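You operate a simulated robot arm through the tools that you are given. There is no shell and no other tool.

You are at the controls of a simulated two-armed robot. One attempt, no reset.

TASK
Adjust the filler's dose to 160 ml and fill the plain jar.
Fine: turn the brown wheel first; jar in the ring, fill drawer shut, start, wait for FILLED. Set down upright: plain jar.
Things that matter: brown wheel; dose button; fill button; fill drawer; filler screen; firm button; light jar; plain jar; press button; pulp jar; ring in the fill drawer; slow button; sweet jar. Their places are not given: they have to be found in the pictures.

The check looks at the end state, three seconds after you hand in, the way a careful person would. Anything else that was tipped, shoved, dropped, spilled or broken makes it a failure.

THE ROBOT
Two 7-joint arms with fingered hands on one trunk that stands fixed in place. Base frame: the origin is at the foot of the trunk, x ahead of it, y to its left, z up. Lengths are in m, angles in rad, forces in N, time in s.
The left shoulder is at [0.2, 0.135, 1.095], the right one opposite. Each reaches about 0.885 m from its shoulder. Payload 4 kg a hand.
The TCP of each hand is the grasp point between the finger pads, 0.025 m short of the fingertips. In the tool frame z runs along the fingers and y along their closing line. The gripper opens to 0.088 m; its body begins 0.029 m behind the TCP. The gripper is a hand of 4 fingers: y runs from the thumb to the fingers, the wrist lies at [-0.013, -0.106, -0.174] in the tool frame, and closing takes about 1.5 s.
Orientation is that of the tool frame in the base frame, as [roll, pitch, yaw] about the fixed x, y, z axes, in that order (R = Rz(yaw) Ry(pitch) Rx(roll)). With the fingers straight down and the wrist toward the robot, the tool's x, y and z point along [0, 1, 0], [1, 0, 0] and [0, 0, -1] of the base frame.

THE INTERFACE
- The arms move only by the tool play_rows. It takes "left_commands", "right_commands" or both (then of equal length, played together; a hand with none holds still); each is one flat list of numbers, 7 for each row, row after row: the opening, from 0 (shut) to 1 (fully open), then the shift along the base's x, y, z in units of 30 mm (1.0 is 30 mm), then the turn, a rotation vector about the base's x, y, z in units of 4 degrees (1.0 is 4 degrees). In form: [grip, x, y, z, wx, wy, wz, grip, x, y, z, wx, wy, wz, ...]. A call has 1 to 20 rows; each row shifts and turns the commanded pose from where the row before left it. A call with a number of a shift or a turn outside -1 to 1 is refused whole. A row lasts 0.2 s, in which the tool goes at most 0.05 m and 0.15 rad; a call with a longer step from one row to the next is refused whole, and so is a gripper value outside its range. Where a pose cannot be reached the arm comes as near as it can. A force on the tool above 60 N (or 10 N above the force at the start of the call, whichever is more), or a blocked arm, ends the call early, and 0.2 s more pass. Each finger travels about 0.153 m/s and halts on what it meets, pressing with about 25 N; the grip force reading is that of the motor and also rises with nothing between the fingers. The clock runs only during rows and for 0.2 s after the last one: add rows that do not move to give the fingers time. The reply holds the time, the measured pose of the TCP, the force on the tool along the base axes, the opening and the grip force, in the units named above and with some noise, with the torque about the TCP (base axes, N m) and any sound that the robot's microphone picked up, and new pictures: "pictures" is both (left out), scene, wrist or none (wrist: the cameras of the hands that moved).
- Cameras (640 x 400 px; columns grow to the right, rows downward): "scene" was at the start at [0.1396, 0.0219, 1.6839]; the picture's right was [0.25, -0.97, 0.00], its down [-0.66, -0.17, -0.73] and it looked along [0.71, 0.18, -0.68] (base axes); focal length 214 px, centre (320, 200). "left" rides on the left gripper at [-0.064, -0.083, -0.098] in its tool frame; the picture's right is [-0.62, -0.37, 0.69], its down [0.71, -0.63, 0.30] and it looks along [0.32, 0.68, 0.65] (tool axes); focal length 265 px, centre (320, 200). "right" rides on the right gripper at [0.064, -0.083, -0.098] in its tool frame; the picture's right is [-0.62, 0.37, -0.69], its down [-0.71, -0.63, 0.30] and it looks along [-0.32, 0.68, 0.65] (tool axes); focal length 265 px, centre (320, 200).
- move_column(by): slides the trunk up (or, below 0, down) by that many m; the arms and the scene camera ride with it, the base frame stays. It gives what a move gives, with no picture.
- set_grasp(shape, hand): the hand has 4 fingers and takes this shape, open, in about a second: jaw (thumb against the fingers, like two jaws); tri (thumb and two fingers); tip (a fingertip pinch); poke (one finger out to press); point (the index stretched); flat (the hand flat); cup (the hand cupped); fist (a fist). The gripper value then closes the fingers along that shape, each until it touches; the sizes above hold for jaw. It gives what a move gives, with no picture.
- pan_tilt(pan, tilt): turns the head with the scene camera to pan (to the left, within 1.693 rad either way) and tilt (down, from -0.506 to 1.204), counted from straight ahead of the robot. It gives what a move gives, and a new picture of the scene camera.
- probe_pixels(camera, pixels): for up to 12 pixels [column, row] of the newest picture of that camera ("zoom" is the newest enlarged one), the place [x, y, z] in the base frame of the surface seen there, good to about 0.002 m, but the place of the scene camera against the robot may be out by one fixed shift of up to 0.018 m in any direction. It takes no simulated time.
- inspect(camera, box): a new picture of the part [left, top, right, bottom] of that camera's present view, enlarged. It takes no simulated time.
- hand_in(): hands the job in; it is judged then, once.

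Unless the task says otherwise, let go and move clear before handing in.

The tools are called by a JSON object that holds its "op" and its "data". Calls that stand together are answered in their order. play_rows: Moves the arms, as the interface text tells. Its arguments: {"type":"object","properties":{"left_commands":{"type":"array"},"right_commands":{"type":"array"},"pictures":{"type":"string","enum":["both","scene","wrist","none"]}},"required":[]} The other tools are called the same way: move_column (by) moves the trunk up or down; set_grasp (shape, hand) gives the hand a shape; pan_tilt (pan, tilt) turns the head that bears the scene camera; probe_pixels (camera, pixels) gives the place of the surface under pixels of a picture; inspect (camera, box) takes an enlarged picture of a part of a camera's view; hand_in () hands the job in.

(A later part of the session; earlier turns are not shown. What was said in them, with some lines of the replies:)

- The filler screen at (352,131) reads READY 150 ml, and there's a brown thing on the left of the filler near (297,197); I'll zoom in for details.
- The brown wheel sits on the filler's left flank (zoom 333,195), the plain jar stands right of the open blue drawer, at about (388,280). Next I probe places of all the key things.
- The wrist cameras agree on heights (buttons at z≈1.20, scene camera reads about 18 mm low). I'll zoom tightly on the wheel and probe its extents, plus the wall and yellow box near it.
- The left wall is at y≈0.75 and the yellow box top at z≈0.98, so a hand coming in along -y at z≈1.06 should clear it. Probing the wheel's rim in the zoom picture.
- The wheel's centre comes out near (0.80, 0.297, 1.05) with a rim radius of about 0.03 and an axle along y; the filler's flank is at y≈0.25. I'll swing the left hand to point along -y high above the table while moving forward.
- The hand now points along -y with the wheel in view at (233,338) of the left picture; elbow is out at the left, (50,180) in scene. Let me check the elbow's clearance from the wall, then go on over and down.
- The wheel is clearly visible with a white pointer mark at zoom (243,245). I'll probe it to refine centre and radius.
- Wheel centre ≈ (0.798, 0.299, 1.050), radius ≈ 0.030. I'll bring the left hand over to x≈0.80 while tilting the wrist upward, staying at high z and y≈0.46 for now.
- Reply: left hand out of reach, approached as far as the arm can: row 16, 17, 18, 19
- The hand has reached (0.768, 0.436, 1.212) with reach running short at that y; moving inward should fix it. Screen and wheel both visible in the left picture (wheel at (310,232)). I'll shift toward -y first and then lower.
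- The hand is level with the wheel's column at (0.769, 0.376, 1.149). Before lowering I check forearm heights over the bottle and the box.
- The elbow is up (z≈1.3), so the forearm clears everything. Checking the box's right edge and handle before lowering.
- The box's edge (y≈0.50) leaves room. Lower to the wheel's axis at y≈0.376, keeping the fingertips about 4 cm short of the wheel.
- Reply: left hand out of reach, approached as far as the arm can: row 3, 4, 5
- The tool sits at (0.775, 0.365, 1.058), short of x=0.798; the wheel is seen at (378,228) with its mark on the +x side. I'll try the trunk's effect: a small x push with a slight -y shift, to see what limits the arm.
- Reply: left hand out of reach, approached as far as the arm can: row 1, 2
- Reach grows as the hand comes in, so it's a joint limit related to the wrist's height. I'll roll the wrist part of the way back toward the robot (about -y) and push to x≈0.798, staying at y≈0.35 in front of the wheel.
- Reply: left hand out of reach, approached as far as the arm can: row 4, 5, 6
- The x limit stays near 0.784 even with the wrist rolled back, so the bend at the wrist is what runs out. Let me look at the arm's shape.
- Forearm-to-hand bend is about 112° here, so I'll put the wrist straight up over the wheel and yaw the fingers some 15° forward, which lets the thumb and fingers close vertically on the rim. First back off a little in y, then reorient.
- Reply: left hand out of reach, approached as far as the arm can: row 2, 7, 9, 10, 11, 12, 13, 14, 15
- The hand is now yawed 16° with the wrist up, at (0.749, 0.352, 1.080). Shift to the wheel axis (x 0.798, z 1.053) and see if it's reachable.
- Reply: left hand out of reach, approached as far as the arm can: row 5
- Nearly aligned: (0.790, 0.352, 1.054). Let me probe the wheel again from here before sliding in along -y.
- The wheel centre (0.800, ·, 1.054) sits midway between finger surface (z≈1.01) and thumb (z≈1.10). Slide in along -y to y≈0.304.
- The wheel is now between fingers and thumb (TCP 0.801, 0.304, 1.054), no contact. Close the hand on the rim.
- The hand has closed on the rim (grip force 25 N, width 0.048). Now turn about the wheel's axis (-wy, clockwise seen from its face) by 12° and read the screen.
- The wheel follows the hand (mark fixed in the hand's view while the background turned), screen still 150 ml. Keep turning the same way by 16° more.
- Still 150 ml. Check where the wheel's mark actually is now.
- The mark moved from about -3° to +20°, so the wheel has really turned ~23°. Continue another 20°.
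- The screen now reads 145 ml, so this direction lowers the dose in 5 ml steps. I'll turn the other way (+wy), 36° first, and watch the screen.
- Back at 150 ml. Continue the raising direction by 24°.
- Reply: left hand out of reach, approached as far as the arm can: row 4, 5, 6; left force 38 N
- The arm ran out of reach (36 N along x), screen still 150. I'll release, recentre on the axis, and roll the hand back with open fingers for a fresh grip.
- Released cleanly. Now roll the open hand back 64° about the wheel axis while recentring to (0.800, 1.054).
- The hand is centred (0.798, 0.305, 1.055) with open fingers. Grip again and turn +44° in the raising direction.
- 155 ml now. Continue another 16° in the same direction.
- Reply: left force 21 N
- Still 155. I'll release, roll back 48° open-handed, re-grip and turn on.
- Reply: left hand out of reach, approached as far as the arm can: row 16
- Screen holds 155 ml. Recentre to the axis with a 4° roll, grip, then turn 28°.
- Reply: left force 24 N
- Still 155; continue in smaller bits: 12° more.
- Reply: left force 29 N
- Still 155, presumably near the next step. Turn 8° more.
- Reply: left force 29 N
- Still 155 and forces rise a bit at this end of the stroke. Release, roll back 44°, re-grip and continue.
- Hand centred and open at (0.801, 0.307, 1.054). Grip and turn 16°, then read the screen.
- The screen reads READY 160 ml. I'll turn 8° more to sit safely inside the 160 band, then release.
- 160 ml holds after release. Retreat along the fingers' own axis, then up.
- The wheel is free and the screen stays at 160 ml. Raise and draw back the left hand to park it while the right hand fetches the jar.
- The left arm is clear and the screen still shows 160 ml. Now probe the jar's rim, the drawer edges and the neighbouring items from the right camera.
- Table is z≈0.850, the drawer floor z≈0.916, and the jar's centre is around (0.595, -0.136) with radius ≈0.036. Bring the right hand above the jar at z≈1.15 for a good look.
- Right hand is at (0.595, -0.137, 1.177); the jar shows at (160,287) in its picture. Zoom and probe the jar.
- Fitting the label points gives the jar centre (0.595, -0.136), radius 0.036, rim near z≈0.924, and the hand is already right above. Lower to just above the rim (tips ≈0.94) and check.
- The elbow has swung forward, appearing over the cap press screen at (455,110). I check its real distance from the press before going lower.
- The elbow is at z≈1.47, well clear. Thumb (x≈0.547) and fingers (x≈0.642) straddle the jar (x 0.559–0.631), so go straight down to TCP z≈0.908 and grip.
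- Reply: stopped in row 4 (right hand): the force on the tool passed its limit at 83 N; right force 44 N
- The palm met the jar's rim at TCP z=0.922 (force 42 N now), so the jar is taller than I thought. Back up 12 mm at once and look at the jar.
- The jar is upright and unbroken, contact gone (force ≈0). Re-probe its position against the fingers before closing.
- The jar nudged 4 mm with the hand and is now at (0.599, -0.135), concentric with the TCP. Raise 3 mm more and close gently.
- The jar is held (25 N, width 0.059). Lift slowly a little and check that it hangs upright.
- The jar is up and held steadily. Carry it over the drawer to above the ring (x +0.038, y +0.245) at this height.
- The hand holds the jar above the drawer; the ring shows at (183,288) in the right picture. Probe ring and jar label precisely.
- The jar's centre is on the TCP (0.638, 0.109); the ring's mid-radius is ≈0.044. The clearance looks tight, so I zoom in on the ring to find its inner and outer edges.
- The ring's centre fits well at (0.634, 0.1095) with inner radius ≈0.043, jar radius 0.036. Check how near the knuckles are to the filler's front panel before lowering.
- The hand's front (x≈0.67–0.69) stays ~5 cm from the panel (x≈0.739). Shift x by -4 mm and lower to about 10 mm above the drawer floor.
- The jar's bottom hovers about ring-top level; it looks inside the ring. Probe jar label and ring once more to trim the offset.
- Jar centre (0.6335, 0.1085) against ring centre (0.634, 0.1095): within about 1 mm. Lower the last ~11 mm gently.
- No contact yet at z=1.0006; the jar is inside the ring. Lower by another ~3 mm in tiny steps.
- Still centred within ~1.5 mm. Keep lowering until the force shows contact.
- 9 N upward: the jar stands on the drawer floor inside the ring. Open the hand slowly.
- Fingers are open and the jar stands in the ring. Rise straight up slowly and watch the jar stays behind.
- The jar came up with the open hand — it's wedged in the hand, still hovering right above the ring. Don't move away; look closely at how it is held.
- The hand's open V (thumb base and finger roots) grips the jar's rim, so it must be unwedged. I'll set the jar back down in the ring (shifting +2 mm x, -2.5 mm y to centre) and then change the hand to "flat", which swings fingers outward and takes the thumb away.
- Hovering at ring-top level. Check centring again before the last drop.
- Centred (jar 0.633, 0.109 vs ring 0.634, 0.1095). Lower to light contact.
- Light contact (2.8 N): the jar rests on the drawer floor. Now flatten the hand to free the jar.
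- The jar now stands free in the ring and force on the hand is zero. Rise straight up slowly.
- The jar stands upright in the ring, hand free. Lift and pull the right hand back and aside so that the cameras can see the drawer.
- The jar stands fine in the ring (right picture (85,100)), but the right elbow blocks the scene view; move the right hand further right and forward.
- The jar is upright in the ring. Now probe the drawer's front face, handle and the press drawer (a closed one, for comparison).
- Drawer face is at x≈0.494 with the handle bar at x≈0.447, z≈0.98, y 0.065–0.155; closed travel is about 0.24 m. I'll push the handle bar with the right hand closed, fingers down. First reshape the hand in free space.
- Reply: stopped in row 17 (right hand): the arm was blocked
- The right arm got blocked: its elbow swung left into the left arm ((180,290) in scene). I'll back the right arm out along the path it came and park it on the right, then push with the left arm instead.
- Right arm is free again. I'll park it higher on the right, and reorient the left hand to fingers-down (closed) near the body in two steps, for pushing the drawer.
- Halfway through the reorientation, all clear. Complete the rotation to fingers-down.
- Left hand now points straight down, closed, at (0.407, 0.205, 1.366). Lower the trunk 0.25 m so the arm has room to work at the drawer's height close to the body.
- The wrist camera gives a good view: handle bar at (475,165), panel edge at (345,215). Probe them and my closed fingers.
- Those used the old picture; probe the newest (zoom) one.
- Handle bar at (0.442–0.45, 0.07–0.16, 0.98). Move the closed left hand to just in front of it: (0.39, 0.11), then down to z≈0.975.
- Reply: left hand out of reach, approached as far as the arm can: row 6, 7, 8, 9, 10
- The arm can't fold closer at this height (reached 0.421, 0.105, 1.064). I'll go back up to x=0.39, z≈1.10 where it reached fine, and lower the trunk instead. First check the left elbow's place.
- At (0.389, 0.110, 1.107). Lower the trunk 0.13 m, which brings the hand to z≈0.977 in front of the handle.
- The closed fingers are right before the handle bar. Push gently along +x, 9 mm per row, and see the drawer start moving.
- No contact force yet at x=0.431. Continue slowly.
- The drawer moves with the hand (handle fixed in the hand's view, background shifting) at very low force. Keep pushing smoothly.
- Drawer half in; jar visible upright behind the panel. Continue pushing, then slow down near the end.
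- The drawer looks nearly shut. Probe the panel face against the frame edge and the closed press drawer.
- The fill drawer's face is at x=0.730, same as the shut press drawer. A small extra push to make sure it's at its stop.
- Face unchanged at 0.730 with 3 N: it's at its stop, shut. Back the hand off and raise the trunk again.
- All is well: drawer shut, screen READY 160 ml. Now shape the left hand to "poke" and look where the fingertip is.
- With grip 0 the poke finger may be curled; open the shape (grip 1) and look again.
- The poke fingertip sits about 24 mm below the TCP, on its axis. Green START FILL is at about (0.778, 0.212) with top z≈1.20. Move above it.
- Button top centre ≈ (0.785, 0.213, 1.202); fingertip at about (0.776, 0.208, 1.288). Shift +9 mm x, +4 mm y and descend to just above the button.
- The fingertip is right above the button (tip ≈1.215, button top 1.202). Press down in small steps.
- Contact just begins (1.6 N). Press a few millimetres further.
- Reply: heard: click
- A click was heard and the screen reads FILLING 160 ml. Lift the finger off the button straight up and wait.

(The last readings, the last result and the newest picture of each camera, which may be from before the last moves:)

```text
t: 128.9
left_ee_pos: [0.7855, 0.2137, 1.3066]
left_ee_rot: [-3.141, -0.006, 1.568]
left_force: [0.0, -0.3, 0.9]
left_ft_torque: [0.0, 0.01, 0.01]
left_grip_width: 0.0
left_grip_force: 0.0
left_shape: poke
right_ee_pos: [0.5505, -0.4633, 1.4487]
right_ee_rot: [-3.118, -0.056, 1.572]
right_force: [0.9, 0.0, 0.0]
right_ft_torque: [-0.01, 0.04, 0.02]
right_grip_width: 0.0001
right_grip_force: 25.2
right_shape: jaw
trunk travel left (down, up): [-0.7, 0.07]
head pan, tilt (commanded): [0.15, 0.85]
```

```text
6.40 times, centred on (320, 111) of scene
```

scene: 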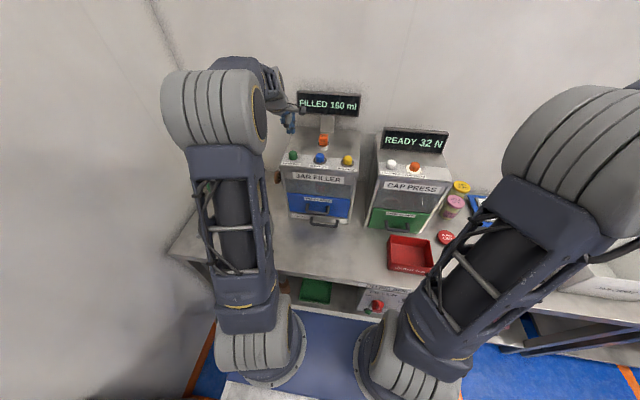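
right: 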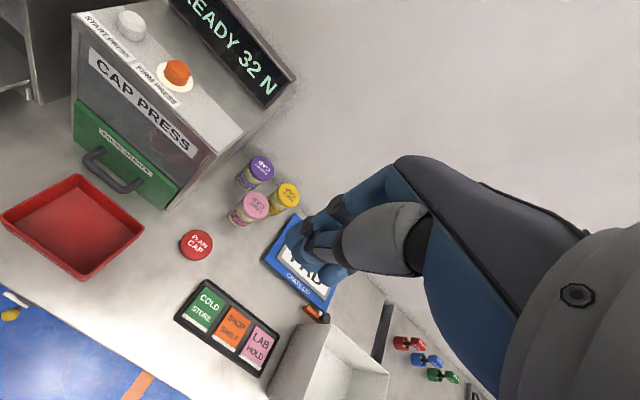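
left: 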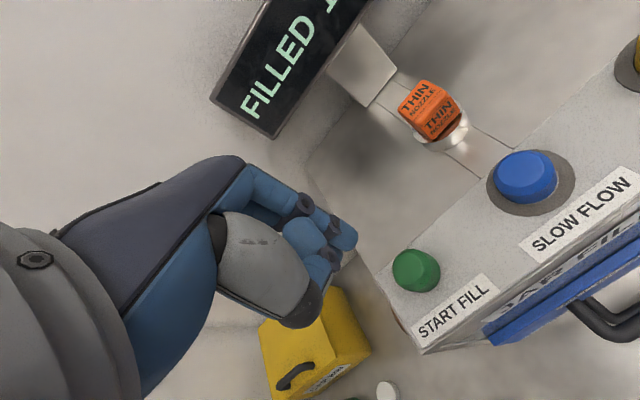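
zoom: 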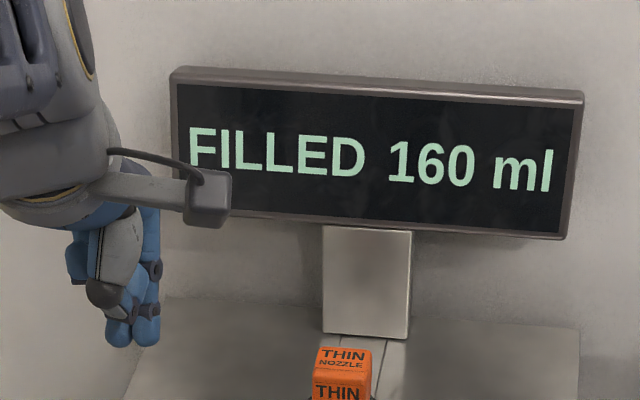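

The screen reads FILLED 160 ml. Now move the left hand up and clear, then check everything once more.

{"op": "play_rows", "data": {"left_commands": [1, -0.2, 0, 0.8, 0, 0, 0, 1, -0.6, 0.1, 0.8, 0, 0, 0, 1, -0.8, 0.2, 0.8, 0, 0, 0, 1, -0.8, 0.2, 0.5, 0, 0, 0, 1, -0.8, 0.2, 0.3, 0, 0, 0, 1, -0.8, 0.2, 0.3, 0, 0, 0, 1, -0.8, 0.2, 0.3, 0, 0, 0, 1, -0.8, 0.2, 0.3, 0, 0, 0, 1, -0.8, 0.2, 0.3, 0, 0, 0, 1, -0.8, 0.2, 0.3, 0, 0, 0, 1, -0.8, 0.2, 0.3, 0, 0, 0]}}

{"op": "inspect", "data": {"camera": "scene", "box": [170, 80, 370, 260]}}

{"op": "inspect", "data": {"camera": "scene", "box": [275, 160, 365, 225]}}

{"op": "inspect", "data": {"camera": "left", "box": [300, 0, 640, 220]}}

```text
t: 131.3
left_ee_pos: [0.5422, 0.2723, 1.4575]
left_ee_rot: [-3.141, -0.002, 1.569]
left_force: [-0.8, 1.1, -0.5]
left_ft_torque: [0.0, 0.0, -0.01]
left_grip_width: 0.0002
left_grip_force: 0.2
left_shape: poke
right_ee_pos: [0.55, -0.464, 1.4488]
right_ee_rot: [-3.117, -0.055, 1.571]
right_force: [-0.3, 0.2, -0.6]
right_ft_torque: [-0.04, 0.02, 0.0]
right_grip_width: 0.0
right_grip_force: 24.8
right_shape: jaw
trunk travel left (down, up): [-0.7, 0.07]
head pan, tilt (commanded): [0.15, 0.85]
```

scene: 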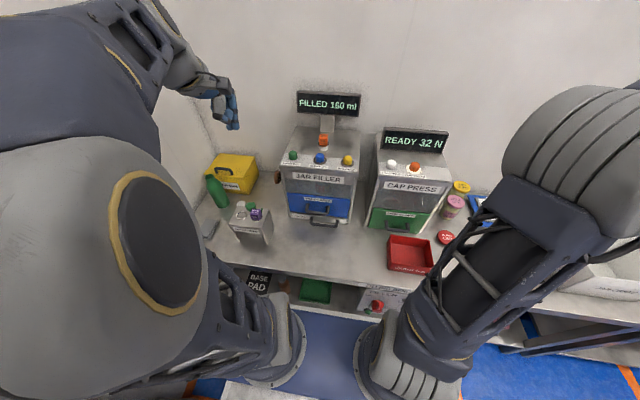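
left: 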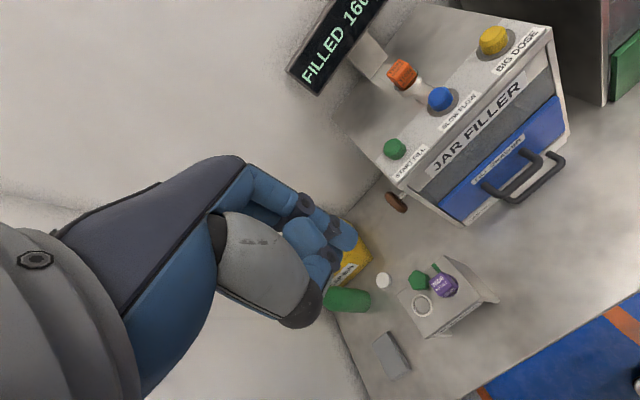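

```text
2.22 times, centred on (270, 170) of scene
```

zoom: 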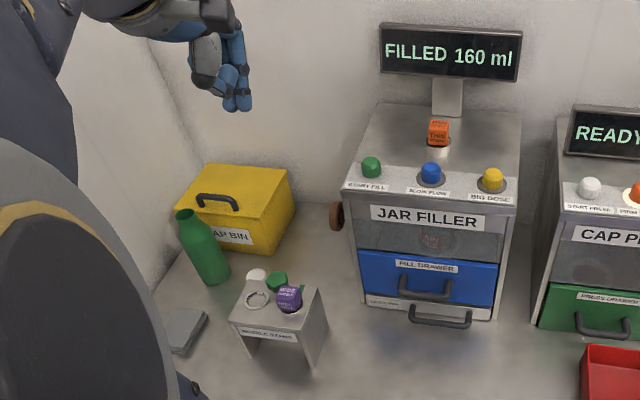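

```text
6.15 times, centred on (320, 192) of scene
```

zoom: 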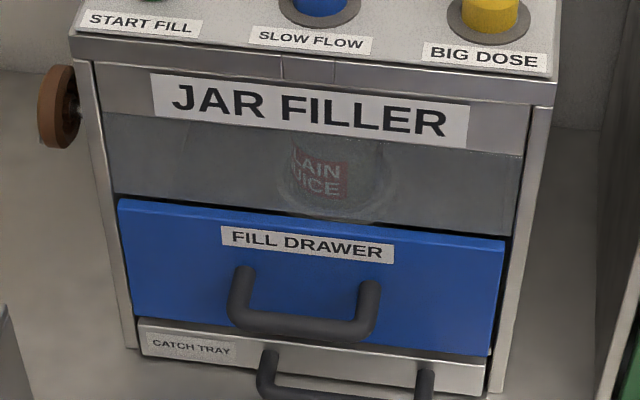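

```text
1.82 times, centred on (470, 110) of left
```

zoom: 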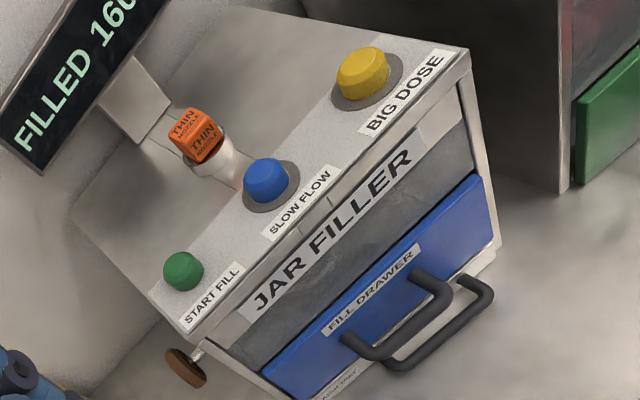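

The screen shows FILLED 160 ml, the jar stands upright in the ring behind the window ((320,170) in the close-up), the drawer is shut, and both hands are clear with everything else in place. Handing in.

{"op": "hand_in", "data": {}}

```text
The job is handed in.
```

The plain jar is filled: the filler's screen reads FILLED 160 ml, and I've handed the job in. I don't have the check's result, only what the last pictures showed.

- **Dose:** I turned the brown wheel first. My first turn went the wrong way (145 ml), so I reversed it to 160 ml.
- **Jar:** It stands upright in the ring inside the shut fill drawer, seen through the window. I left it there, since the task doesn't ask for it to be taken out.
- **Around the bench:** Both hands are clear, and nothing else looked moved or tipped in the last pictures.

Two things went wrong on the way:

- **Jar pressed and stuck:** The right hand pressed down on the jar's rim with about 83 N. The rim then jammed in the open hand, and the jar came up with it once. I set it back in the ring and freed it by flattening the hand. It showed no damage in the pictures.
- **Arms blocked:** The right arm was stopped while crossing over, most likely by the left arm. I backed it out and pushed the drawer shut with the left arm instead.
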